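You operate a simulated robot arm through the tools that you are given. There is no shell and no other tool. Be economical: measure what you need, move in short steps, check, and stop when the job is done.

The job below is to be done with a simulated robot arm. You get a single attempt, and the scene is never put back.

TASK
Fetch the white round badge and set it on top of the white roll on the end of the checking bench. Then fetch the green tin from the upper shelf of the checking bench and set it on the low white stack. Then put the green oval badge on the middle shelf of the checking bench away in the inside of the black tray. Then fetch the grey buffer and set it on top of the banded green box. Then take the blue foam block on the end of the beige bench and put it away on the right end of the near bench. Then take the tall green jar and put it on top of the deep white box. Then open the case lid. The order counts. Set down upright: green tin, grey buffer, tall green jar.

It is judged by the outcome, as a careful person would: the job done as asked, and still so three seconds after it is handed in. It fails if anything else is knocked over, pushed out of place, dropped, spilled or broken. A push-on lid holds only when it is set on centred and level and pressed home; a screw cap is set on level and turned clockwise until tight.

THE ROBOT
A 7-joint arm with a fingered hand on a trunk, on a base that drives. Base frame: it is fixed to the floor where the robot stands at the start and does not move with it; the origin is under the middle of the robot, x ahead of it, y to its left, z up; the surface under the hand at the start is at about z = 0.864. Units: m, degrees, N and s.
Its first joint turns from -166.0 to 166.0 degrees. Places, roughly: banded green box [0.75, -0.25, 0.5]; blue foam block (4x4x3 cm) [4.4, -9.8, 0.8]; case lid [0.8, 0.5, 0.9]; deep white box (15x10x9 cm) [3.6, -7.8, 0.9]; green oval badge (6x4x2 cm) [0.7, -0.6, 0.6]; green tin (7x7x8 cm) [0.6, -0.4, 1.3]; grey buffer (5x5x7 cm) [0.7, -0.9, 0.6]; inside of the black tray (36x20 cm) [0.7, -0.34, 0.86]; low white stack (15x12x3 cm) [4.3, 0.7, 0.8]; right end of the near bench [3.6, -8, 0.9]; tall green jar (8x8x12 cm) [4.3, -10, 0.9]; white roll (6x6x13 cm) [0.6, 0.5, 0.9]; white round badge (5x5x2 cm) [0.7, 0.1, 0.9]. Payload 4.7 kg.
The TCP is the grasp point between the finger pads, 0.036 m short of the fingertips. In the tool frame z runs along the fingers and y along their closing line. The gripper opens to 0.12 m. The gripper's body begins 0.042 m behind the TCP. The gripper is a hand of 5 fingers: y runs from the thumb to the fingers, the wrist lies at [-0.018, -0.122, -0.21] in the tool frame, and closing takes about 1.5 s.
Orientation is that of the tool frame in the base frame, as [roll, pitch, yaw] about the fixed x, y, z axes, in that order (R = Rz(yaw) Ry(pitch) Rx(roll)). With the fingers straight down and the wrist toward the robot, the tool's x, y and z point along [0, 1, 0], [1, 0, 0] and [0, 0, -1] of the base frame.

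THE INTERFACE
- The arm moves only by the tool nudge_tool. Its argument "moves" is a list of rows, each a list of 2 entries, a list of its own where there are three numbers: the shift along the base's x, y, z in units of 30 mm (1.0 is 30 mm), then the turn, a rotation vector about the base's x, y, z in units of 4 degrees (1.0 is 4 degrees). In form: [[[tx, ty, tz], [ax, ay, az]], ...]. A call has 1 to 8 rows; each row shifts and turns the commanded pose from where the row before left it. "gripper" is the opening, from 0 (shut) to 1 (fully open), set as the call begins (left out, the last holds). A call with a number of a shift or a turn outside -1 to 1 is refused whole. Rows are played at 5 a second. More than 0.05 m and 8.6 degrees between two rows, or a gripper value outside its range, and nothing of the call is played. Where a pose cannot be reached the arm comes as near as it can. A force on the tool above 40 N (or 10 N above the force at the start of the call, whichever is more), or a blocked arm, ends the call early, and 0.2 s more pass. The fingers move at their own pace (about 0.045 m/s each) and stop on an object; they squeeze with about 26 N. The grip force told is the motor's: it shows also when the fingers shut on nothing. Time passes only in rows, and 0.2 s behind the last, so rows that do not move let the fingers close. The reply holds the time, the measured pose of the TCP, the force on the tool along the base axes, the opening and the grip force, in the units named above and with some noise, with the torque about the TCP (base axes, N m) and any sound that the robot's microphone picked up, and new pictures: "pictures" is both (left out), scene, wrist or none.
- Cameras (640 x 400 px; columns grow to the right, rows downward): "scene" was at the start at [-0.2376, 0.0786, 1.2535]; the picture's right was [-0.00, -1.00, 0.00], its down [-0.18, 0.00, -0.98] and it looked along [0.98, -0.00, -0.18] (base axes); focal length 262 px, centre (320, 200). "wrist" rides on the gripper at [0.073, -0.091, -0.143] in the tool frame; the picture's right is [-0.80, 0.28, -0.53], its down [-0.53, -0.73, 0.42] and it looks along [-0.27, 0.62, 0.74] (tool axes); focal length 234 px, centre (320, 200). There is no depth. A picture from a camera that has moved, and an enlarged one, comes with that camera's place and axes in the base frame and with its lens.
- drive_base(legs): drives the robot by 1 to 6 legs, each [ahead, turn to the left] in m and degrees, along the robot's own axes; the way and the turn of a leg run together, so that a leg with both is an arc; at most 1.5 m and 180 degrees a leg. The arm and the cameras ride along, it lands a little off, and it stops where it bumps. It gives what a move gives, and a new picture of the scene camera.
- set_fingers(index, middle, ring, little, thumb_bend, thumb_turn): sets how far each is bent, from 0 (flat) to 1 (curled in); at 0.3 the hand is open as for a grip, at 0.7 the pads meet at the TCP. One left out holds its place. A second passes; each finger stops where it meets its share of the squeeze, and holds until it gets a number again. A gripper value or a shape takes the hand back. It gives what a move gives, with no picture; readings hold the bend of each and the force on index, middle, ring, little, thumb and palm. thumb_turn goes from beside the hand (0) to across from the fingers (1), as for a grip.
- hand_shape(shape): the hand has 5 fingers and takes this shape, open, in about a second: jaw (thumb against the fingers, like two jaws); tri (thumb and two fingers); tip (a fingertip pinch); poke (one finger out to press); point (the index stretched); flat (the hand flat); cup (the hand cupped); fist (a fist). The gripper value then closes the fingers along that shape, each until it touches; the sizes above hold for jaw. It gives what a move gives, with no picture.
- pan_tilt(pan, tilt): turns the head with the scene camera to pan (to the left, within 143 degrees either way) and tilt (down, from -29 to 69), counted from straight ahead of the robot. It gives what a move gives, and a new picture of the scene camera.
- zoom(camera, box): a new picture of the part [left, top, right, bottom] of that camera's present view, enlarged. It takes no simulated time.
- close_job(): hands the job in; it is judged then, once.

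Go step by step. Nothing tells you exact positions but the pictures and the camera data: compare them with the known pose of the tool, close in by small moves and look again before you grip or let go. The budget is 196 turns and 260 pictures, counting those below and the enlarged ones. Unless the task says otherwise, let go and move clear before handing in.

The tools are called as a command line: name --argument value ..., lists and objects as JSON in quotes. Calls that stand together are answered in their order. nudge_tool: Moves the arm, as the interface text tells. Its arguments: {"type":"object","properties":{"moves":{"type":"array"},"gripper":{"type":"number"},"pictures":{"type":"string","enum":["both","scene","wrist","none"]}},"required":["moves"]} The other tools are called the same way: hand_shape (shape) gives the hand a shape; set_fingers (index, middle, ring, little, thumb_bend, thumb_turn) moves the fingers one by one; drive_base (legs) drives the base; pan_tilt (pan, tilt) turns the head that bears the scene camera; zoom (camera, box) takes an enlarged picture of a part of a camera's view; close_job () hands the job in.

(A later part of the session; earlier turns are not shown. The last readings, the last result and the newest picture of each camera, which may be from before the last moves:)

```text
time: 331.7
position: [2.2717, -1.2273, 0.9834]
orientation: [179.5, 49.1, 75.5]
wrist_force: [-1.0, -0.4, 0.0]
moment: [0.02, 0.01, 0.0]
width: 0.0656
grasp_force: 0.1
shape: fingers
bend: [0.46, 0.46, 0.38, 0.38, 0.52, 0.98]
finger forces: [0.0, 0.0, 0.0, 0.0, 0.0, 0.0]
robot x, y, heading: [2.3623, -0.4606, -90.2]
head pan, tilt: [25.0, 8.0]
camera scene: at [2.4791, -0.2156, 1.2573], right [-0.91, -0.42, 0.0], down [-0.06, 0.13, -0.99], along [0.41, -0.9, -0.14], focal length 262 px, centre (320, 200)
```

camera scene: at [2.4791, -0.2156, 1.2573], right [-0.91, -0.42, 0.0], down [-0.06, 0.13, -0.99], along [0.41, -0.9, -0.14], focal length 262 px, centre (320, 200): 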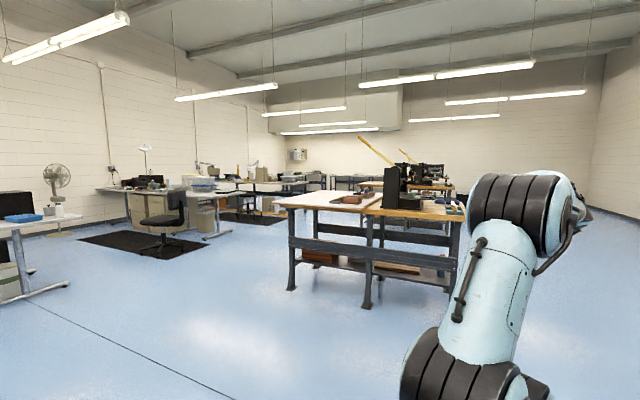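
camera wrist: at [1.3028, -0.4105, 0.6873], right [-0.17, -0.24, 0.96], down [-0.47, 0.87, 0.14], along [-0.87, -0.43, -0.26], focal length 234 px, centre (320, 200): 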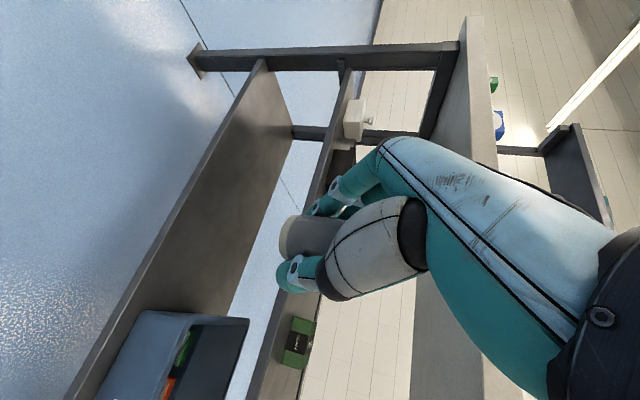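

drive_base --legs '[[0, -32], [1.5, 0], [0.15, 32], [1.5, 0], [1.5, 0]]'

pan_tilt --pan 30 --tilt 10

```text
time: 356.2
position: [1.2824, -5.6127, 0.9838]
orientation: [179.3, 49.1, 73.2]
wrist_force: [0.3, 0.0, -0.8]
moment: [0.01, 0.0, 0.02]
width: 0.066
grasp_force: 0.1
shape: fingers
bend: [0.46, 0.46, 0.38, 0.38, 0.52, 0.98]
finger forces: [0.1, 0.0, 0.1, 0.0, 0.0, 0.0]
robot x, y, heading: [1.3985, -4.8511, -92.4]
head pan, tilt: [25.0, 8.0]
camera scene: at [1.5275, -4.6098, 1.2574], right [-0.92, -0.38, 0.0], down [-0.05, 0.13, -0.99], along [0.38, -0.92, -0.14], focal length 262 px, centre (320, 200)
```

scene: 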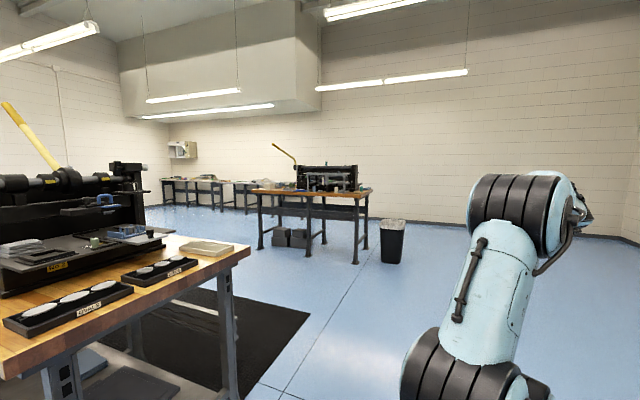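

```text
time: 356.9
position: [1.2824, -5.6125, 0.9833]
orientation: [179.4, 49.1, 73.2]
wrist_force: [0.2, -0.3, 0.0]
moment: [-0.01, 0.04, 0.01]
width: 0.0657
grasp_force: 0.1
shape: fingers
bend: [0.46, 0.46, 0.38, 0.38, 0.52, 0.98]
finger forces: [0.0, 0.1, 0.0, 0.0, 0.0, 0.0]
robot x, y, heading: [1.3941, -4.8492, -92.5]
head pan, tilt: [30.0, 10.0]
camera scene: at [1.5349, -4.6067, 1.2542], right [-0.89, -0.46, 0.0], down [-0.08, 0.15, -0.98], along [0.45, -0.87, -0.17], focal length 262 px, centre (320, 200)
```

scene: 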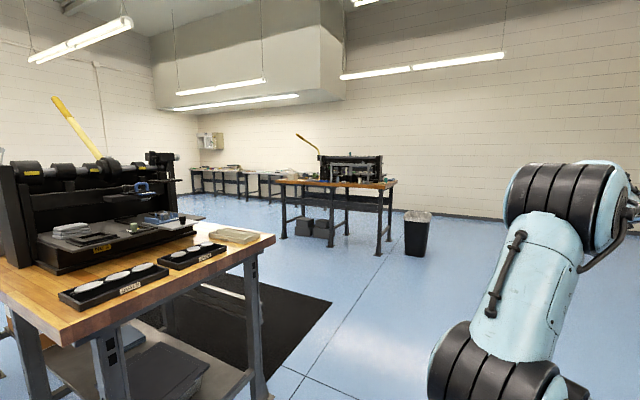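

drive_base --legs '[[1.5, 0], [0.4, 0], [0, 92]]'

pan_tilt --pan -40 --tilt 10

```text
time: 370.2
position: [2.0893, -6.8321, 0.9839]
orientation: [179.3, 49.0, 165.2]
wrist_force: [-0.4, -0.3, 0.2]
moment: [-0.01, 0.01, 0.0]
width: 0.0659
grasp_force: 0.0
shape: fingers
bend: [0.46, 0.46, 0.38, 0.38, 0.52, 0.98]
finger forces: [0.1, 0.1, 0.0, 0.1, 0.0, 0.0]
robot x, y, heading: [1.3239, -6.7383, -0.7]
head pan, tilt: [30.0, 10.0]
camera scene: at [1.0743, -6.6142, 1.2541], right [0.49, -0.87, 0.0], down [-0.15, -0.09, -0.98], along [0.86, 0.48, -0.17], focal length 262 px, centre (320, 200)
```

scene: 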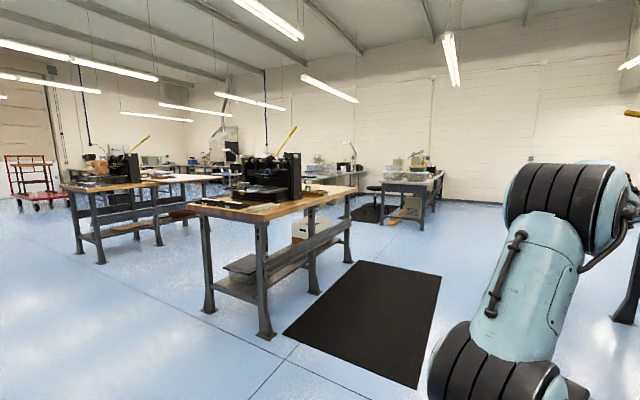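

```text
time: 371.7
position: [2.0905, -6.8311, 0.9836]
orientation: [179.4, 49.1, 165.2]
wrist_force: [0.0, 0.0, -0.2]
moment: [0.0, 0.01, 0.03]
width: 0.0658
grasp_force: 0.1
shape: fingers
bend: [0.46, 0.46, 0.38, 0.38, 0.52, 0.98]
finger forces: [0.0, 0.1, 0.1, 0.0, 0.1, 0.0]
robot x, y, heading: [1.3259, -6.7439, -0.7]
head pan, tilt: [-40.0, 10.0]
camera scene: at [1.064, -6.7203, 1.2541], right [-0.65, -0.76, 0.0], down [-0.13, 0.11, -0.98], along [0.75, -0.64, -0.17], focal length 262 px, centre (320, 200)
```

scene: 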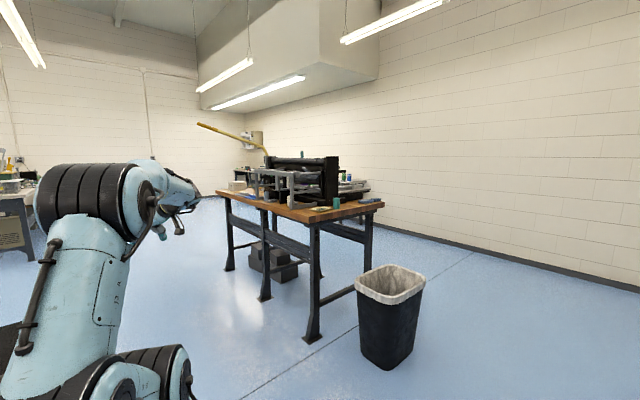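

zoom --camera "scene" --box '[200, 120, 400, 240]'

drive_base --legs '[[1.5, 0]]'

pan_tilt --pan -60 --tilt 15

```text
3.20 times, centred on (300, 180) of scene
camera zoom: at [1.064, -6.7203, 1.2541], right [-0.65, -0.76, 0.0], down [-0.13, 0.11, -0.98], along [0.75, -0.64, -0.17], focal length 838 px, centre (384, 264)
```

zoom: 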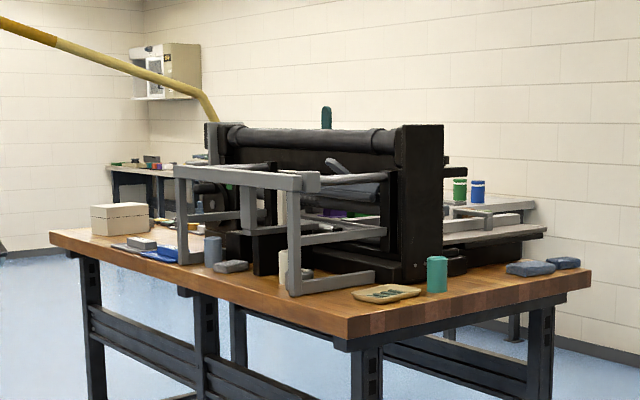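

```text
time: 379.1
position: [3.6008, -6.8429, 0.9847]
orientation: [179.4, 49.2, 165.3]
wrist_force: [0.2, -0.2, -0.3]
moment: [-0.02, 0.02, 0.0]
width: 0.066
grasp_force: 0.0
shape: fingers
bend: [0.46, 0.46, 0.38, 0.38, 0.52, 0.98]
finger forces: [0.0, 0.0, 0.0, 0.0, 0.0, 0.0]
robot x, y, heading: [2.8335, -6.7526, -0.3]
head pan, tilt: [-40.0, 10.0]
camera scene: at [2.5737, -6.7335, 1.2541], right [-0.65, -0.76, 0.0], down [-0.13, 0.11, -0.98], along [0.75, -0.64, -0.17], focal length 262 px, centre (320, 200)
```

scene: 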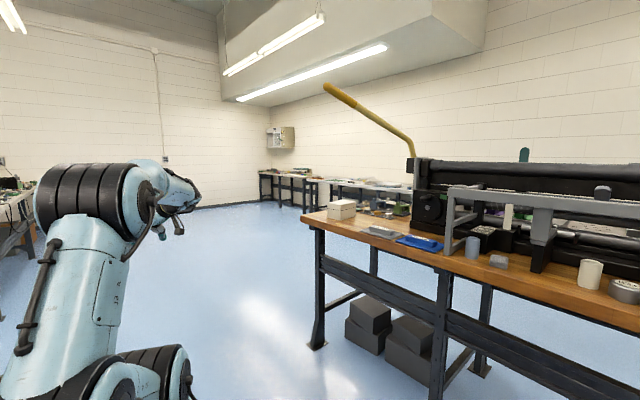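

```text
time: 380.0
position: [3.6004, -6.8422, 0.9837]
orientation: [179.4, 49.1, 165.3]
wrist_force: [-0.7, 0.0, 0.5]
moment: [-0.02, 0.01, 0.01]
width: 0.0659
grasp_force: 0.0
shape: fingers
bend: [0.46, 0.46, 0.38, 0.38, 0.52, 0.98]
finger forces: [0.1, 0.0, 0.0, 0.0, 0.0, 0.0]
robot x, y, heading: [2.8354, -6.7548, -0.5]
head pan, tilt: [-60.0, 15.0]
camera scene: at [2.5491, -6.7545, 1.246], right [-0.87, -0.49, 0.0], down [-0.13, 0.22, -0.97], along [0.48, -0.84, -0.26], focal length 262 px, centre (320, 200)
```

scene: 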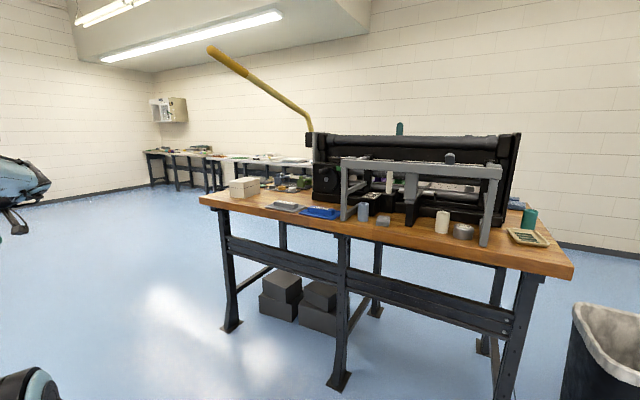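

zoom --camera "scene" --box '[140, 130, 360, 240]'

drive_base --legs '[[1.5, 0], [0.2, 0], [0, -90]]'

pan_tilt --pan -30 --tilt 18

```text
2.91 times, centred on (250, 185) of scene
camera zoom: at [2.5491, -6.7545, 1.246], right [-0.87, -0.49, 0.0], down [-0.13, 0.22, -0.97], along [0.48, -0.84, -0.26], focal length 762 px, centre (524, 244)
```

zoom: 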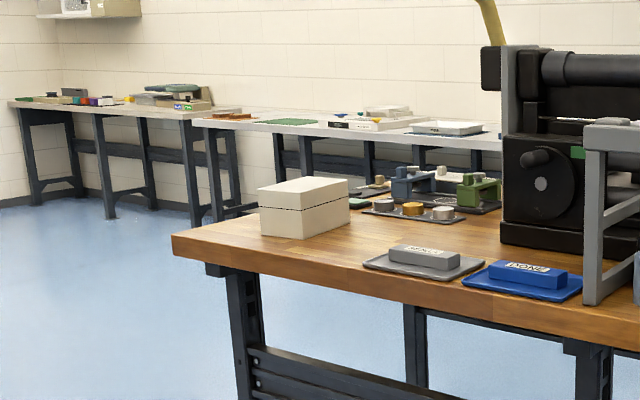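

```text
time: 392.3
position: [4.449, -7.5324, 0.984]
orientation: [179.4, 49.1, 76.6]
wrist_force: [-1.2, -0.1, 0.1]
moment: [-0.04, 0.02, 0.01]
width: 0.0656
grasp_force: 0.0
shape: fingers
bend: [0.46, 0.46, 0.38, 0.38, 0.52, 0.98]
finger forces: [0.0, 0.0, 0.0, 0.0, 0.0, 0.0]
robot x, y, heading: [4.5187, -6.7648, -88.9]
head pan, tilt: [-60.0, 15.0]
camera scene: at [4.5151, -6.482, 1.246], right [-0.51, 0.86, 0.0], down [0.22, 0.13, -0.97], along [-0.83, -0.49, -0.26], focal length 262 px, centre (320, 200)
```

scene: 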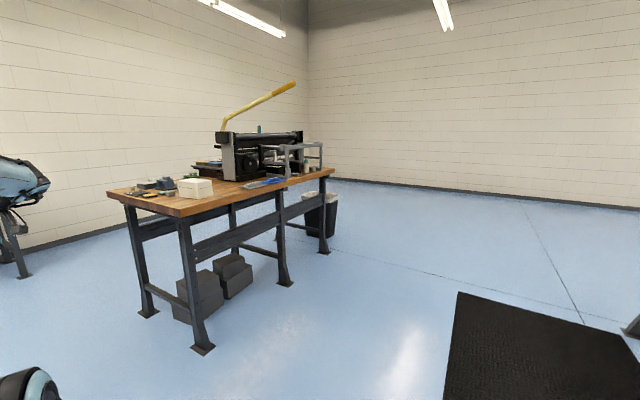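

```text
time: 393.3
position: [4.4493, -7.5341, 0.9836]
orientation: [179.3, 49.0, 76.4]
wrist_force: [1.1, 0.5, -0.7]
moment: [0.01, -0.02, 0.03]
width: 0.0659
grasp_force: 0.1
shape: fingers
bend: [0.46, 0.46, 0.38, 0.38, 0.52, 0.98]
finger forces: [0.1, 0.1, 0.0, 0.1, 0.1, 0.0]
robot x, y, heading: [4.5225, -6.7635, -89.3]
head pan, tilt: [-30.0, 18.0]
camera scene: at [4.5497, -6.5156, 1.2411], right [-0.87, 0.49, 0.0], down [0.15, 0.27, -0.95], along [-0.46, -0.83, -0.31], focal length 262 px, centre (320, 200)
```

scene: 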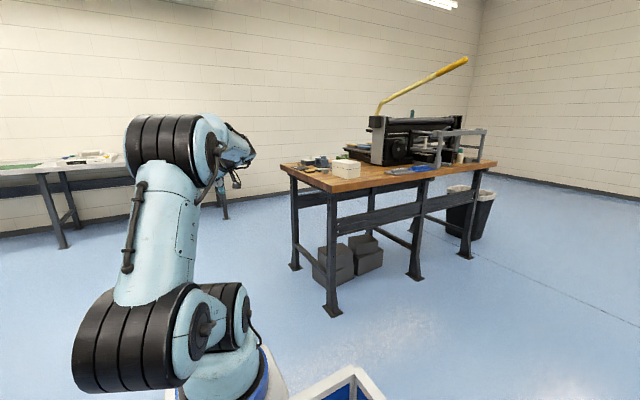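

The near bench's end (x ≈ 3.85) and the beige bench along the far wall (front edge y ≈ −9.7) are in view. I drive on toward the beige bench.

drive_base --legs '[[1.5, 0], [0.3, 0]]'

pan_tilt --pan 0 --tilt 18

zoom --camera "scene" --box '[240, 80, 560, 280]'

```text
time: 402.3
position: [4.491, -9.3275, 0.9838]
orientation: [179.4, 49.1, 77.2]
wrist_force: [-0.6, 0.6, -0.2]
moment: [0.0, -0.03, -0.01]
width: 0.0658
grasp_force: 0.1
shape: fingers
bend: [0.46, 0.46, 0.38, 0.38, 0.52, 0.98]
finger forces: [0.1, 0.0, 0.0, 0.0, 0.1, 0.0]
robot x, y, heading: [4.553, -8.5561, -88.6]
head pan, tilt: [-30.0, 18.0]
camera scene: at [4.5816, -8.3097, 1.2411], right [-0.88, 0.48, 0.0], down [0.15, 0.27, -0.95], along [-0.46, -0.83, -0.31], focal length 262 px, centre (320, 200)
```

scene: 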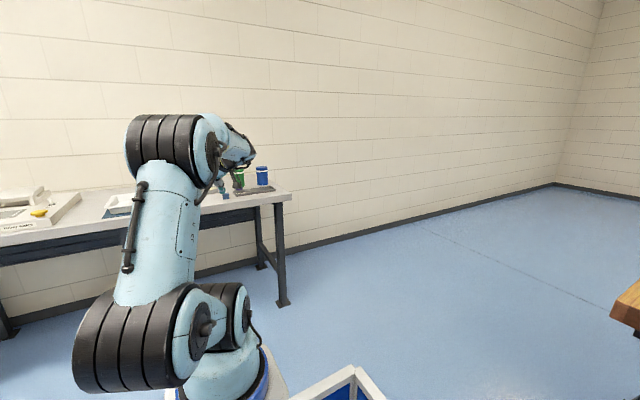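

```text
time: 403.3
position: [4.491, -9.3272, 0.9839]
orientation: [179.6, 49.0, 77.3]
wrist_force: [-0.5, 0.1, -0.2]
moment: [-0.01, 0.0, 0.02]
width: 0.0657
grasp_force: 0.1
shape: fingers
bend: [0.46, 0.46, 0.38, 0.38, 0.52, 0.98]
finger forces: [0.0, 0.0, 0.0, 0.1, 0.0, 0.0]
robot x, y, heading: [4.5551, -8.5586, -88.5]
head pan, tilt: [0.0, 18.0]
camera scene: at [4.6285, -8.3211, 1.2411], right [-1.0, -0.02, 0.0], down [-0.01, 0.31, -0.95], along [0.02, -0.95, -0.31], focal length 262 px, centre (320, 200)
```

scene: 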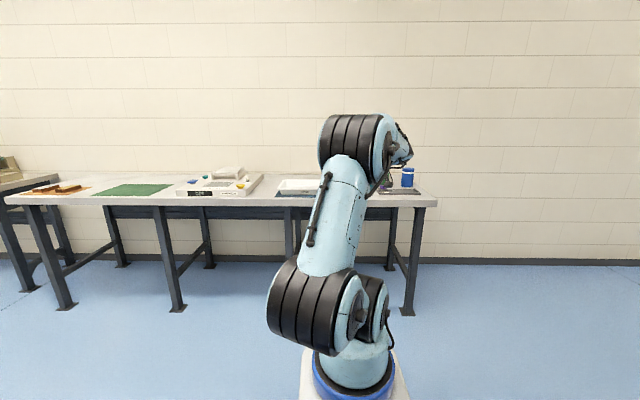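

```text
2.00 times, centred on (400, 180) of scene
camera zoom: at [4.6285, -8.3211, 1.2411], right [-1.0, -0.02, 0.0], down [-0.01, 0.31, -0.95], along [0.02, -0.95, -0.31], focal length 524 px, centre (160, 240)
```

zoom: 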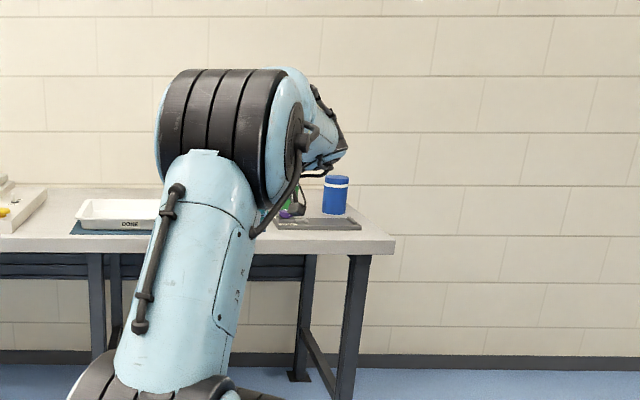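

nudge_tool --moves '[[[1, 0.3, 0.3], [0, 0, 0]], [[1, 0.3, 0.3], [0, 0, 0]], [[1, 0.3, 0.3], [0, 0, 0]], [[1, 0, 0], [0, 0, 0]], [[1, 0, 0], [0, 0, 0]], [[1, 0, 0], [0, 0, 0]]]' --pictures "both"

zoom --camera "scene" --box '[300, 120, 460, 220]'

```text
time: 404.7
position: [4.6703, -9.3005, 1.0117]
orientation: [179.4, 49.1, 77.2]
wrist_force: [0.3, 0.7, 0.8]
moment: [0.02, -0.02, 0.0]
width: 0.066
grasp_force: 0.0
shape: fingers
bend: [0.46, 0.46, 0.38, 0.38, 0.52, 0.98]
finger forces: [0.1, 0.1, 0.1, 0.1, 0.0, 0.1]
robot x, y, heading: [4.5573, -8.5585, -89.0]
head pan, tilt: [0.0, 18.0]
camera scene: at [4.6286, -8.321, 1.2411], right [-1.0, -0.02, 0.0], down [-0.01, 0.31, -0.95], along [0.02, -0.95, -0.31], focal length 262 px, centre (320, 200)
camera wrist: at [4.6147, -9.1294, 1.0502], right [0.24, -0.18, 0.95], down [-0.86, -0.5, 0.12], along [0.45, -0.85, -0.28], focal length 234 px, centre (320, 200)
```

scene: 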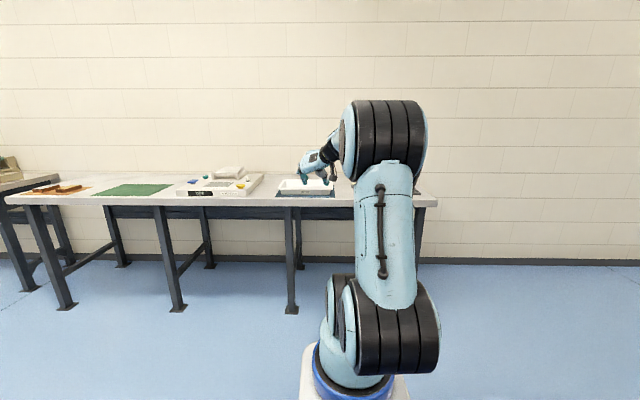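
wrist: 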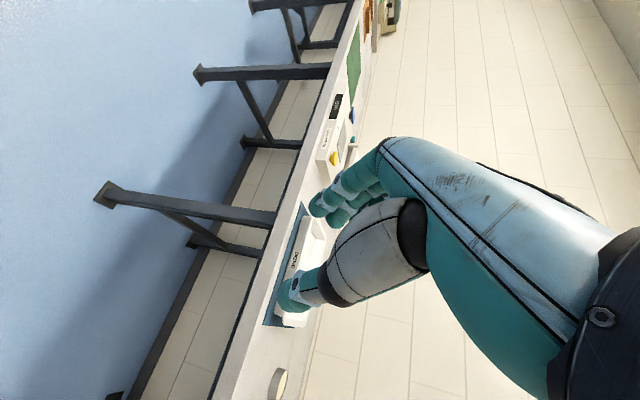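

```text
4.00 times, centred on (380, 170) of scene
camera zoom: at [4.6286, -8.321, 1.2411], right [-1.0, -0.02, 0.0], down [-0.01, 0.31, -0.95], along [0.02, -0.95, -0.31], focal length 1048 px, centre (80, 320)
```

zoom: 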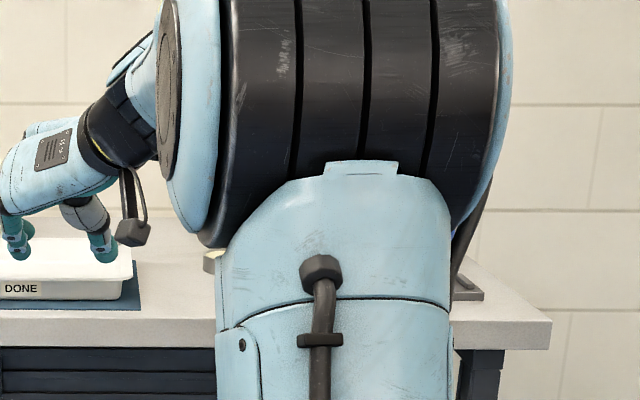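

drive_base --legs '[[0, 35]]'

pan_tilt --pan -50 --tilt 20

zoom --camera "scene" --box '[220, 120, 420, 240]'

```text
time: 406.7
position: [5.0758, -9.0993, 1.0117]
orientation: [179.4, 49.1, 112.3]
wrist_force: [-0.1, -0.1, 0.2]
moment: [-0.01, 0.0, -0.03]
width: 0.0657
grasp_force: 0.2
shape: fingers
bend: [0.46, 0.46, 0.38, 0.38, 0.52, 0.98]
finger forces: [0.1, 0.1, 0.1, 0.1, 0.0, 0.0]
robot x, y, heading: [4.5551, -8.5607, -53.4]
head pan, tilt: [0.0, 18.0]
camera scene: at [4.4777, -8.3217, 1.2411], right [-0.8, -0.59, 0.0], down [-0.18, 0.25, -0.95], along [0.57, -0.76, -0.31], focal length 262 px, centre (320, 200)
```

scene: 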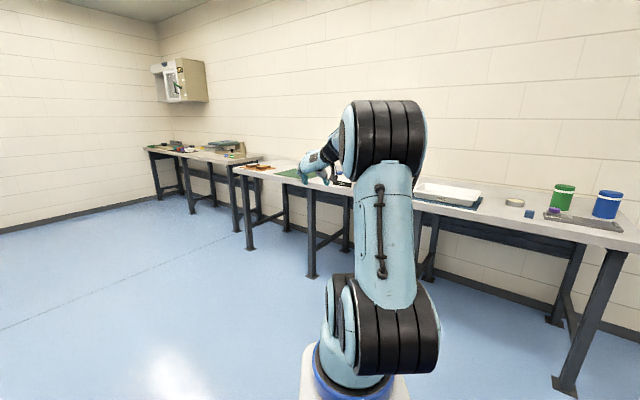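

```text
time: 407.9
position: [5.076, -9.0998, 1.0102]
orientation: [179.4, 49.1, 112.3]
wrist_force: [-0.1, 0.1, -0.5]
moment: [0.0, -0.03, 0.03]
width: 0.0659
grasp_force: 0.0
shape: fingers
bend: [0.46, 0.46, 0.38, 0.38, 0.52, 0.98]
finger forces: [0.0, 0.0, 0.1, 0.1, 0.0, 0.1]
robot x, y, heading: [4.5561, -8.5569, -53.7]
head pan, tilt: [-50.0, 20.0]
camera scene: at [4.4006, -8.3373, 1.2379], right [-0.97, 0.23, 0.0], down [0.08, 0.33, -0.94], along [-0.22, -0.91, -0.34], focal length 262 px, centre (320, 200)
```

scene: 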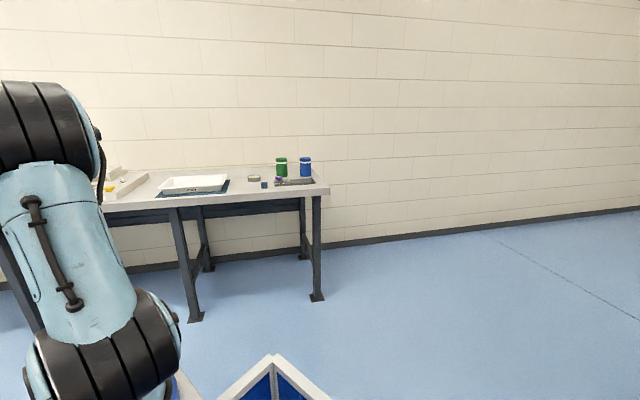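

```text
3.20 times, centred on (320, 180) of scene
camera zoom: at [4.4006, -8.3373, 1.2379], right [-0.97, 0.23, 0.0], down [0.08, 0.33, -0.94], along [-0.22, -0.91, -0.34], focal length 838 px, centre (320, 264)
```

zoom: 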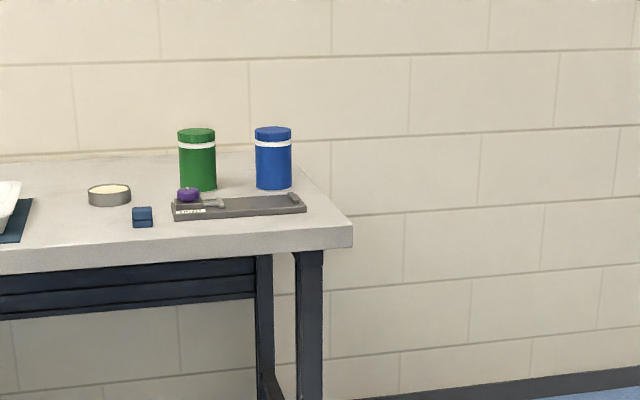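

I see the foam block at about [4.374, −9.79] and the green jar at [4.257, −9.995] on the bench (top z ≈ 0.80). I move into position facing the bench.

drive_base --legs '[[0, -57], [0.36, 0], [0, 20.6]]'

set_fingers --index 0.45 --middle 0.98 --ring 0.98 --little 0.98 --thumb_bend 0.45

zoom --camera "wrist" --box '[0, 0, 640, 400]'

```text
time: 413.9
position: [4.5196, -9.6446, 1.0125]
orientation: [179.4, 49.1, 75.6]
wrist_force: [-0.2, 0.7, 0.1]
moment: [0.02, 0.0, 0.01]
width: 0.0661
grasp_force: 0.0
shape: fingers
bend: [0.46, 0.46, 0.38, 0.38, 0.52, 0.98]
finger forces: [0.0, 0.0, 0.0, 0.0, 0.1, 0.0]
robot x, y, heading: [4.4274, -8.9005, -90.1]
head pan, tilt: [-50.0, 20.0]
camera scene: at [4.4349, -8.6303, 1.2379], right [-0.64, 0.77, 0.0], down [0.26, 0.22, -0.94], along [-0.72, -0.6, -0.34], focal length 262 px, centre (320, 200)
```

scene: 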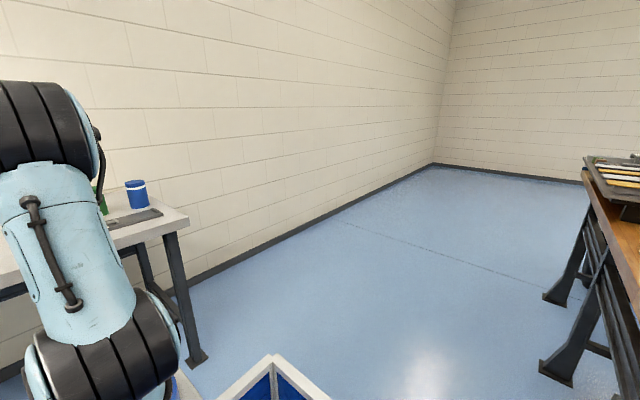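

```text
time: 414.9
position: [4.5209, -9.6448, 1.0111]
orientation: [179.3, 49.3, 75.5]
wrist_force: [0.3, -0.5, 0.4]
moment: [-0.03, 0.02, 0.01]
width: 0.0776
grasp_force: 0.1
shape: fingers
bend: [0.45, 0.98, 0.98, 0.98, 0.45, 0.98]
finger forces: [0.0, 0.0, 0.1, 0.1, 0.0, 0.1]
robot x, y, heading: [4.4253, -8.9038, -90.3]
head pan, tilt: [-50.0, 20.0]
```

```text
1.00 times, centred on (320, 200) of wrist (not enlarged: the box is as wide or as high as the picture)
camera zoom: at [4.4703, -9.4718, 1.0503], right [0.23, -0.19, 0.95], down [-0.87, -0.47, 0.12], along [0.43, -0.86, -0.28], focal length 234 px, centre (320, 200)
```

zoom: 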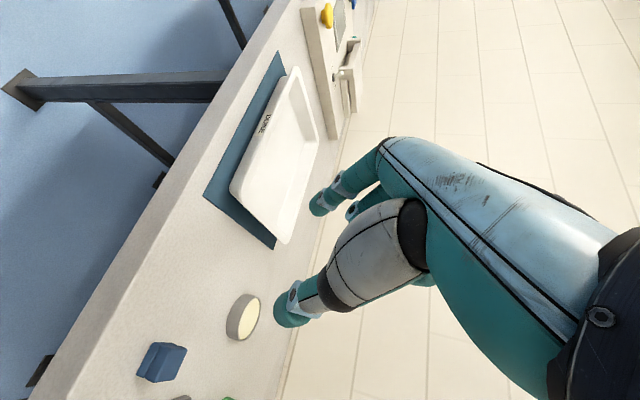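

nudge_tool --moves '[[[-0.8, -0.4, -0.5], [0, 0, 1]], [[-0.8, -0.5, -0.6], [0, 0, 1]], [[-0.8, -0.5, -0.7], [0, 0, 1]], [[-0.8, -0.5, -0.8], [0, 0, 0.6]], [[-0.8, -0.5, -0.8], [0, 0, 0]], [[-0.8, -0.4, -0.8], [0, 0, 0]], [[0, 0, -0.5], [0, 0, 0]]]' --pictures "none"

zoom --camera "wrist" --box '[160, 140, 420, 380]'

```text
time: 416.5
position: [4.3758, -9.7273, 0.8693]
orientation: [179.3, 49.2, 89.8]
wrist_force: [0.4, -0.2, -0.3]
moment: [-0.01, 0.0, -0.02]
width: 0.0779
grasp_force: 0.1
shape: fingers
bend: [0.45, 0.98, 0.98, 0.98, 0.45, 0.98]
finger forces: [0.1, 0.0, 0.0, 0.0, 0.0, 0.1]
robot x, y, heading: [4.4298, -8.9012, -89.8]
head pan, tilt: [-50.0, 20.0]
```

```text
1.67 times, centred on (290, 260) of wrist
camera zoom: at [4.2841, -9.5737, 0.9085], right [0.27, -0.13, 0.95], down [-0.73, -0.67, 0.12], along [0.63, -0.73, -0.28], focal length 390 px, centre (370, 100)
```

zoom: 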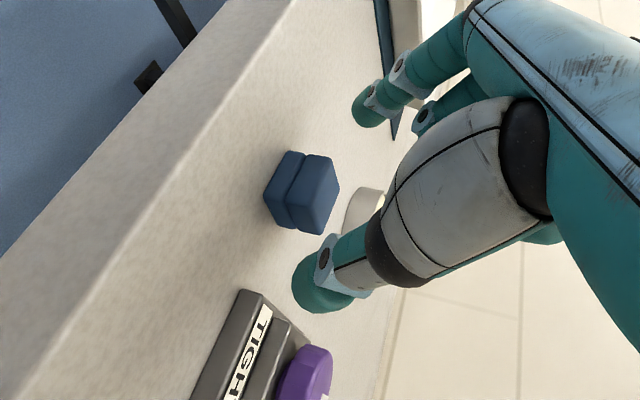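

The grey tray lies close on the thumb side, so I narrow the thumb and go down.

set_fingers --index 0.47 --thumb_bend 0.53

nudge_tool --moves '[[[0.1, -0.4, -0.3], [0, 0, 0]], [[0, -0.4, -0.4], [0, 0, 0]], [[0, 0, -0.2], [0, 0, 0]], [[0, 0, 0], [0, 0, 0]]]' --pictures "none"

zoom --camera "wrist" --box '[200, 160, 420, 380]'

```text
time: 417.5
position: [4.3773, -9.7281, 0.8701]
orientation: [179.3, 49.2, 89.9]
wrist_force: [0.4, 0.3, 0.1]
moment: [0.0, 0.02, -0.01]
width: 0.0638
grasp_force: 0.0
shape: fingers
bend: [0.47, 0.98, 0.98, 0.98, 0.53, 0.98]
finger forces: [0.0, 0.1, 0.0, 0.0, 0.1, 0.0]
robot x, y, heading: [4.4245, -8.8999, -90.4]
head pan, tilt: [-50.0, 20.0]
```

```text
time: 418.5
position: [4.3808, -9.7528, 0.844]
orientation: [179.4, 49.1, 89.9]
wrist_force: [-0.2, -0.1, -0.4]
moment: [0.02, 0.02, -0.02]
width: 0.0634
grasp_force: 0.1
shape: fingers
bend: [0.47, 0.98, 0.98, 0.98, 0.53, 0.98]
finger forces: [0.0, 0.0, 0.1, 0.0, 0.0, 0.0]
robot x, y, heading: [4.4283, -8.899, -89.7]
head pan, tilt: [-50.0, 20.0]
```

```text
1.82 times, centred on (310, 270) of wrist
camera zoom: at [4.2877, -9.598, 0.8816], right [0.27, -0.13, 0.95], down [-0.73, -0.67, 0.12], along [0.63, -0.73, -0.28], focal length 426 px, centre (338, 73)
```

zoom: 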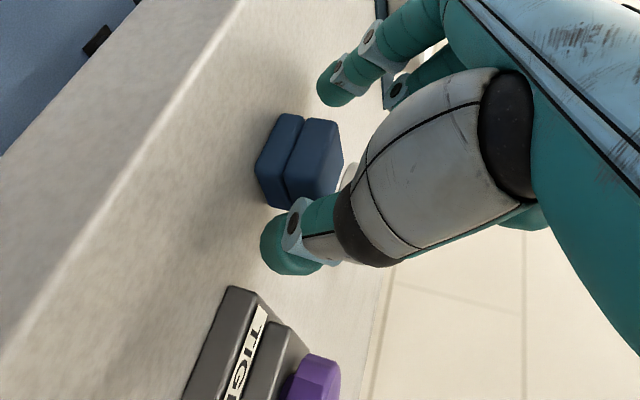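

set_fingers --index 0.58 --thumb_bend 0.6

set_fingers --index 0.72 --thumb_bend 0.72

zoom --camera "wrist" --box '[200, 160, 420, 380]'

```text
time: 419.5
position: [4.3801, -9.7524, 0.8415]
orientation: [179.4, 49.3, 89.9]
wrist_force: [0.7, -0.5, 0.4]
moment: [-0.02, -0.01, 0.01]
width: 0.0382
grasp_force: 0.1
shape: fingers
bend: [0.57, 0.98, 0.98, 0.98, 0.6, 0.98]
finger forces: [0.0, 0.0, 0.0, 0.1, 0.0, 0.0]
robot x, y, heading: [4.4266, -8.8982, -90.2]
head pan, tilt: [-50.0, 20.0]
```

```text
time: 420.5
position: [4.3802, -9.7517, 0.8431]
orientation: [179.4, 49.1, 89.9]
wrist_force: [-0.5, -0.5, 0.7]
moment: [-0.05, -0.04, -0.01]
width: 0.0318
grasp_force: 9.5
shape: fingers
bend: [0.59, 0.98, 0.98, 0.98, 0.64, 0.97]
finger forces: [9.7, 0.0, 0.1, 0.0, 9.8, 0.0]
robot x, y, heading: [4.4254, -8.8993, -90.1]
head pan, tilt: [-50.0, 20.0]
```

```text
1.82 times, centred on (310, 270) of wrist
camera zoom: at [4.2876, -9.5979, 0.8819], right [0.27, -0.13, 0.95], down [-0.73, -0.67, 0.12], along [0.63, -0.73, -0.28], focal length 426 px, centre (338, 73)
```

zoom: 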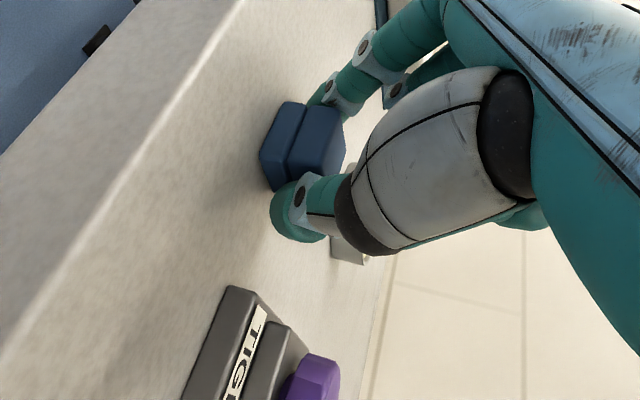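

Gripped. I lift, draw the arm in, back away and turn to face the near bench's end.

nudge_tool --moves '[[[0, 0, 0.7], [0, 0, 0]], [[0, 0, 1], [0, 0, 0]], [[0, 0.5, 1], [0, 0, 0]], [[0, 1, 1], [0, 0, 0]], [[0, 1, 1], [0, 0, 0]], [[0, 1, 1], [0, 0, 0]], [[0, 1, 1], [0, 0, 0]], [[0, 0.5, 1], [0, 0, 0]]]' --pictures "none"

drive_base --legs '[[-0.8, 0], [0, -90]]'

pan_tilt --pan 0 --tilt 22

```text
time: 422.3
position: [4.3799, -9.6016, 1.0744]
orientation: [179.3, 49.2, 89.9]
wrist_force: [-0.4, -0.9, -0.6]
moment: [0.03, -0.02, 0.02]
width: 0.0318
grasp_force: 10.1
shape: fingers
bend: [0.59, 0.98, 0.98, 0.98, 0.64, 0.97]
finger forces: [9.7, 0.0, 0.0, 0.0, 9.7, 0.0]
robot x, y, heading: [4.4259, -8.8979, -90.2]
head pan, tilt: [-50.0, 20.0]
```

```text
time: 430.4
position: [3.7269, -8.0441, 1.0745]
orientation: [179.4, 49.2, -0.6]
wrist_force: [0.1, -1.3, -1.1]
moment: [0.0, 0.0, -0.02]
width: 0.0314
grasp_force: 9.7
shape: fingers
bend: [0.59, 0.98, 0.98, 0.98, 0.64, 0.97]
finger forces: [9.8, 0.0, 0.1, 0.0, 9.7, 0.0]
robot x, y, heading: [4.4257, -8.0986, 179.5]
head pan, tilt: [-50.0, 20.0]
camera scene: at [4.6976, -8.1119, 1.2379], right [0.77, 0.63, 0.0], down [0.22, -0.26, -0.94], along [-0.6, 0.73, -0.34], focal length 262 px, centre (320, 200)
```

scene: 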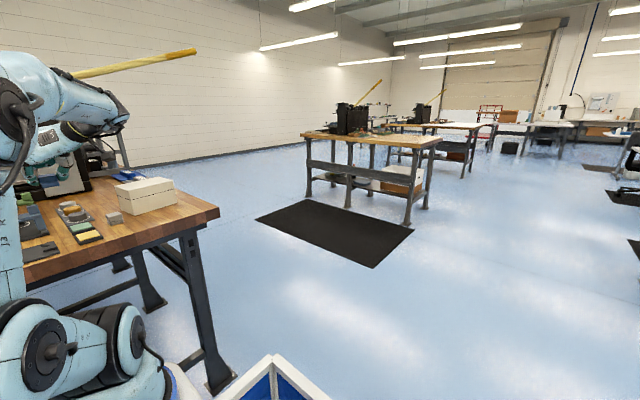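

```text
time: 431.6
position: [3.7243, -8.0435, 1.0738]
orientation: [179.4, 49.2, -0.6]
wrist_force: [-0.2, -0.3, -0.1]
moment: [0.0, -0.04, -0.01]
width: 0.0315
grasp_force: 10.1
shape: fingers
bend: [0.59, 0.98, 0.98, 0.98, 0.64, 0.97]
finger forces: [9.8, 0.0, 0.1, 0.1, 9.8, 0.0]
robot x, y, heading: [4.4312, -8.0996, 178.9]
head pan, tilt: [0.0, 22.0]
camera scene: at [4.6638, -8.1828, 1.2346], right [0.01, 1.0, 0.0], down [0.37, 0.0, -0.93], along [-0.93, 0.01, -0.37], focal length 262 px, centre (320, 200)
```

scene: 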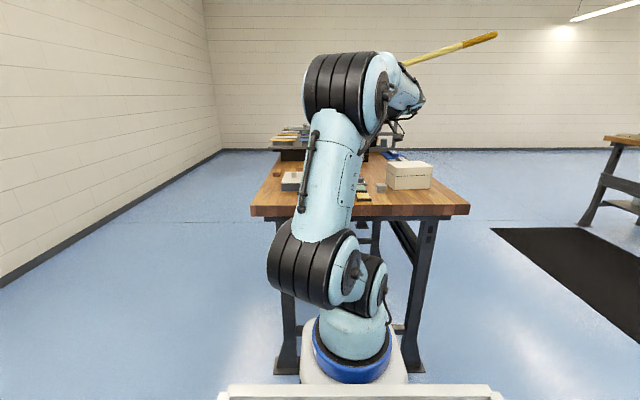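

zoom --camera "scene" --box '[230, 110, 490, 230]'

zoom --camera "wrist" --box '[0, 0, 640, 400]'

```text
2.46 times, centred on (360, 170) of scene
camera zoom: at [4.6638, -8.1828, 1.2346], right [0.01, 1.0, 0.0], down [0.37, 0.0, -0.93], along [-0.93, 0.01, -0.37], focal length 645 px, centre (222, 274)
```

zoom: 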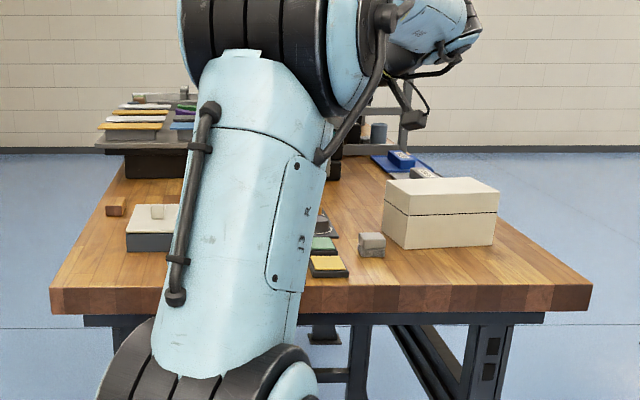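

```text
1.00 times, centred on (320, 200) of wrist (not enlarged: the box is as wide or as high as the picture)
camera zoom: at [3.8823, -7.9549, 1.1135], right [-0.13, -0.27, 0.95], down [-0.67, 0.74, 0.12], along [-0.73, -0.62, -0.28], focal length 234 px, centre (320, 200)
```

zoom: 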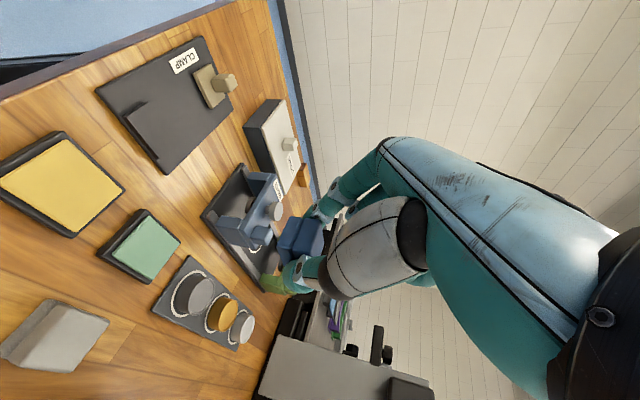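

The near bench's end is at x ≈ 3.85 with top z ≈ 0.885. A free patch lies around [3.785, −7.885]; I back up 0.2 m for reach and bring the foam there.

drive_base --legs '[[-0.2, 0]]'

nudge_tool --moves '[[[-0.5, 0.8, -0.4], [0, 0, 0]], [[-0.6, 0.9, -0.5], [0, 0, 0]], [[-0.6, 0.9, -0.5], [0, 0, 0]], [[-0.6, 0.9, -0.5], [0, 0, 0]], [[-0.6, 0.9, -0.5], [0, 0, 0]], [[-0.6, 0.9, -0.5], [0, 0, 0]], [[-0.5, 0, -0.5], [0, 0, 0]]]' --pictures "none"

zoom --camera "wrist" --box '[0, 0, 640, 400]'

zoom --camera "scene" --box '[230, 100, 490, 230]'

```text
time: 433.2
position: [3.9252, -8.0484, 1.0738]
orientation: [179.4, 49.2, -0.6]
wrist_force: [0.3, 0.3, -0.2]
moment: [0.03, -0.01, -0.01]
width: 0.0316
grasp_force: 10.0
shape: fingers
bend: [0.59, 0.98, 0.98, 0.98, 0.64, 0.97]
finger forces: [9.8, 0.0, 0.1, 0.0, 9.8, 0.0]
robot x, y, heading: [4.6334, -8.098, 179.3]
head pan, tilt: [0.0, 22.0]
camera scene: at [4.8637, -8.1844, 1.2346], right [0.01, 1.0, 0.0], down [0.37, 0.0, -0.93], along [-0.93, 0.01, -0.37], focal length 262 px, centre (320, 200)
```

scene: 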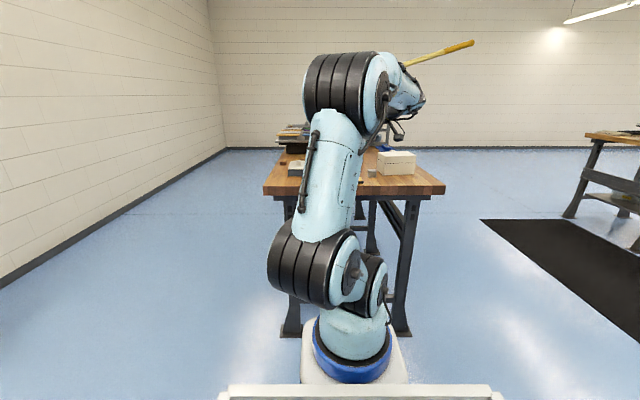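

```text
time: 434.8
position: [3.8059, -7.8905, 0.9737]
orientation: [179.4, 49.2, -0.5]
wrist_force: [0.4, -0.2, 0.7]
moment: [0.0, 0.01, -0.04]
width: 0.0316
grasp_force: 9.8
shape: fingers
bend: [0.59, 0.98, 0.98, 0.98, 0.64, 0.97]
finger forces: [9.7, 0.0, 0.1, 0.0, 9.8, 0.0]
robot x, y, heading: [4.625, -8.1017, 179.9]
head pan, tilt: [0.0, 22.0]
```

```text
1.00 times, centred on (320, 200) of wrist (not enlarged: the box is as wide or as high as the picture)
camera zoom: at [3.9614, -7.8001, 1.012], right [-0.13, -0.27, 0.95], down [-0.67, 0.73, 0.12], along [-0.73, -0.62, -0.28], focal length 234 px, centre (320, 200)
```

zoom: 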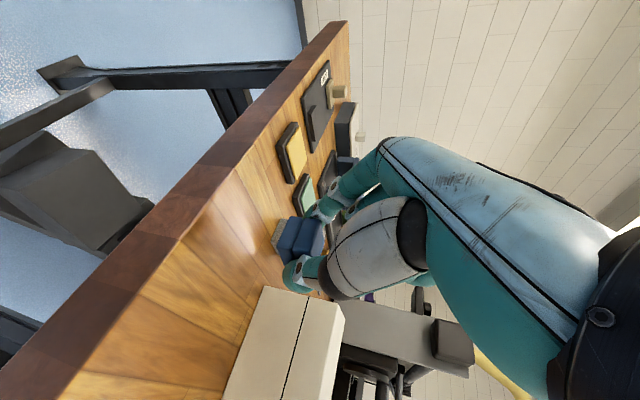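

```text
2.46 times, centred on (360, 165) of scene
camera zoom: at [4.8639, -8.1844, 1.2346], right [0.01, 1.0, 0.0], down [0.37, 0.0, -0.93], along [-0.93, 0.01, -0.37], focal length 645 px, centre (222, 286)
```

zoom: 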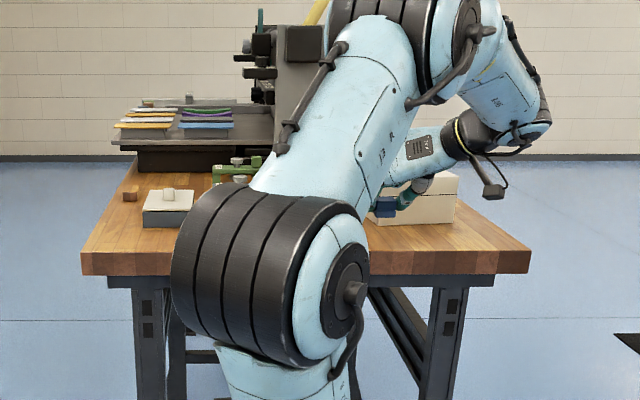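

The small grey sponge is close here, so I shift the foam 7.5 cm toward the empty corner and lower.

nudge_tool --moves '[[[0, 0.8, 0], [0, 0, 0]], [[0.1, 0.9, 0], [0, 0, 0]], [[0, 0.8, -0.4], [0, 0, 0]], [[0, 0, -0.5], [0, 0, 0]], [[0, 0, -0.3], [0, 0, 0]], [[0, 0, 0], [0, 0, 0]]]' --pictures "none"

zoom --camera "wrist" --box '[160, 120, 440, 400]'

zoom --camera "scene" --box '[340, 130, 460, 220]'

```text
time: 436.2
position: [3.8085, -7.8148, 0.9364]
orientation: [179.3, 49.2, -0.6]
wrist_force: [0.3, -0.8, -0.2]
moment: [-0.02, 0.0, 0.0]
width: 0.0317
grasp_force: 10.1
shape: fingers
bend: [0.59, 0.98, 0.98, 0.98, 0.64, 0.97]
finger forces: [9.8, 0.1, 0.1, 0.1, 9.7, 0.0]
robot x, y, heading: [4.6286, -8.1029, 179.5]
head pan, tilt: [0.0, 22.0]
```

```text
1.43 times, centred on (300, 260) of wrist
camera zoom: at [3.9651, -7.7244, 0.9748], right [-0.13, -0.27, 0.95], down [-0.67, 0.73, 0.12], along [-0.73, -0.62, -0.28], focal length 334 px, centre (349, 114)
```

zoom: 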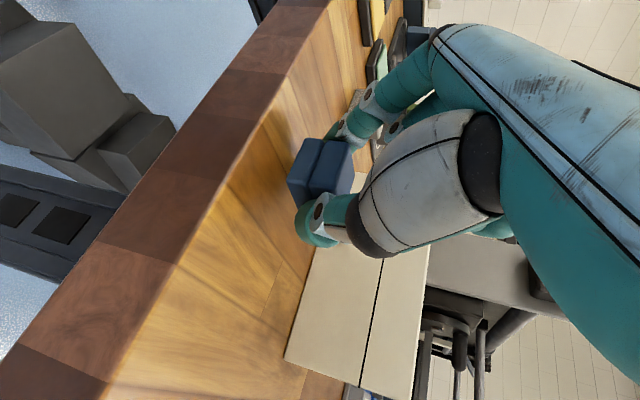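

```text
4.44 times, centred on (400, 175) of scene
camera zoom: at [4.8637, -8.1843, 1.2346], right [0.01, 1.0, 0.0], down [0.37, 0.0, -0.93], along [-0.93, 0.01, -0.37], focal length 1164 px, centre (-36, 311)
```

zoom: 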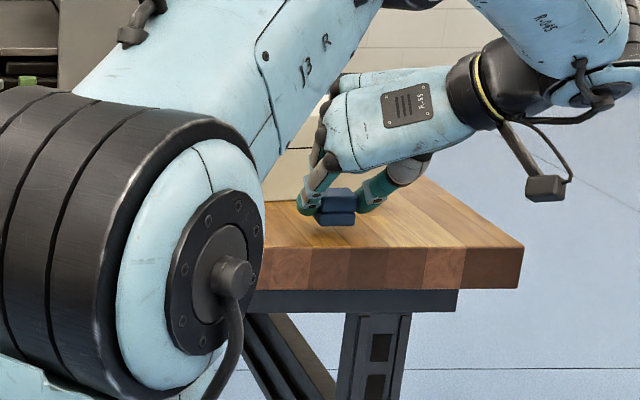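

nudge_tool --moves '[[[0, 0, -0.15], [0, 0, 0]], [[0, 0, -0.12], [0, 0, 0]], [[0, 0, -0.12], [0, 0, 0]], [[0, 0, -0.1], [0, 0, 0]], [[0, 0, 0], [0, 0, 0]]]' --pictures "none"

zoom --camera "wrist" --box '[200, 160, 420, 380]'

```text
time: 437.4
position: [3.8083, -7.8148, 0.9248]
orientation: [179.4, 49.3, -0.6]
wrist_force: [3.8, 1.8, 16.8]
moment: [-0.09, 0.24, -0.11]
width: 0.0314
grasp_force: 11.7
shape: fingers
bend: [0.59, 0.98, 0.98, 0.98, 0.64, 0.98]
finger forces: [11.1, 0.1, 0.0, 0.0, 12.9, 0.0]
robot x, y, heading: [4.6305, -8.099, 179.3]
head pan, tilt: [0.0, 22.0]
```

```text
1.82 times, centred on (310, 270) of wrist
camera zoom: at [3.9653, -7.7244, 0.9625], right [-0.13, -0.27, 0.95], down [-0.67, 0.73, 0.12], along [-0.73, -0.62, -0.28], focal length 426 px, centre (338, 73)
```

zoom: 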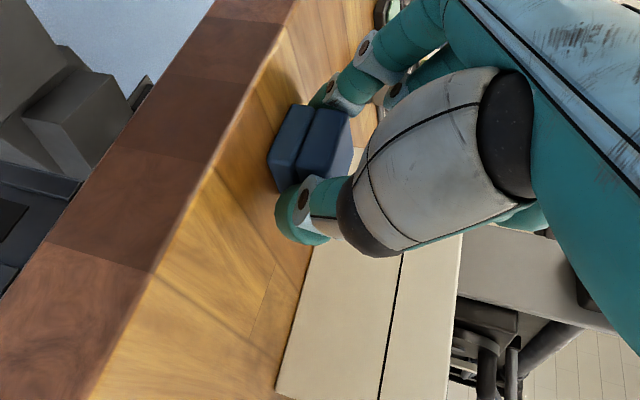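

The foam rests on the bench, safely in from the edge. I ease up a hair, open and withdraw.

nudge_tool --moves '[[[0, 0, 0.08], [0, 0, 0]], [[0, 0, 0], [0, 0, 0]]]' --pictures "none"

set_fingers --index 0.52 --thumb_bend 0.56

nudge_tool --moves '[[[0.3, 0, 0.35], [0, 0, 0]], [[0.6, 0, 0.6], [0, 0, 0]], [[0.6, 0, 0.8], [0, 0, 0]], [[0.6, 0, 1], [0, 0, 0]], [[0, 0, 1], [0, 0, 0]], [[0, 0, 1], [0, 0, 0]]]' --pictures "wrist"

```text
time: 438.0
position: [3.8093, -7.8155, 0.9256]
orientation: [179.4, 49.2, -0.4]
wrist_force: [2.3, 3.3, 10.5]
moment: [0.04, 0.14, -0.14]
width: 0.0313
grasp_force: 10.9
shape: fingers
bend: [0.59, 0.98, 0.98, 0.98, 0.64, 0.98]
finger forces: [9.7, 0.0, 0.0, 0.1, 12.8, 0.0]
robot x, y, heading: [4.6282, -8.1012, 179.2]
head pan, tilt: [0.0, 22.0]
```

```text
time: 439.0
position: [3.8089, -7.8153, 0.9239]
orientation: [179.5, 49.1, -0.5]
wrist_force: [0.4, -0.2, 0.0]
moment: [-0.04, 0.04, 0.0]
width: 0.0506
grasp_force: 0.0
shape: fingers
bend: [0.52, 0.98, 0.98, 0.98, 0.56, 0.98]
finger forces: [0.0, 0.1, 0.0, 0.1, 0.0, 0.0]
robot x, y, heading: [4.6292, -8.102, 179.3]
head pan, tilt: [0.0, 22.0]
```

```text
time: 440.4
position: [3.8715, -7.8158, 1.0663]
orientation: [179.4, 49.0, -0.6]
wrist_force: [-0.7, 0.3, 0.1]
moment: [0.0, 0.02, 0.03]
width: 0.0508
grasp_force: 0.0
shape: fingers
bend: [0.52, 0.98, 0.98, 0.98, 0.56, 0.98]
finger forces: [0.1, 0.0, 0.0, 0.0, 0.0, 0.1]
robot x, y, heading: [4.6259, -8.1022, 179.4]
head pan, tilt: [0.0, 22.0]
camera wrist: at [4.0276, -7.7251, 1.1057], right [-0.13, -0.27, 0.95], down [-0.67, 0.73, 0.12], along [-0.73, -0.62, -0.28], focal length 234 px, centre (320, 200)
```

wrist: 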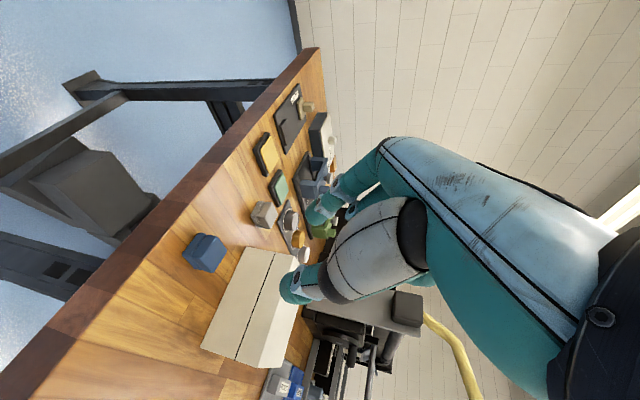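

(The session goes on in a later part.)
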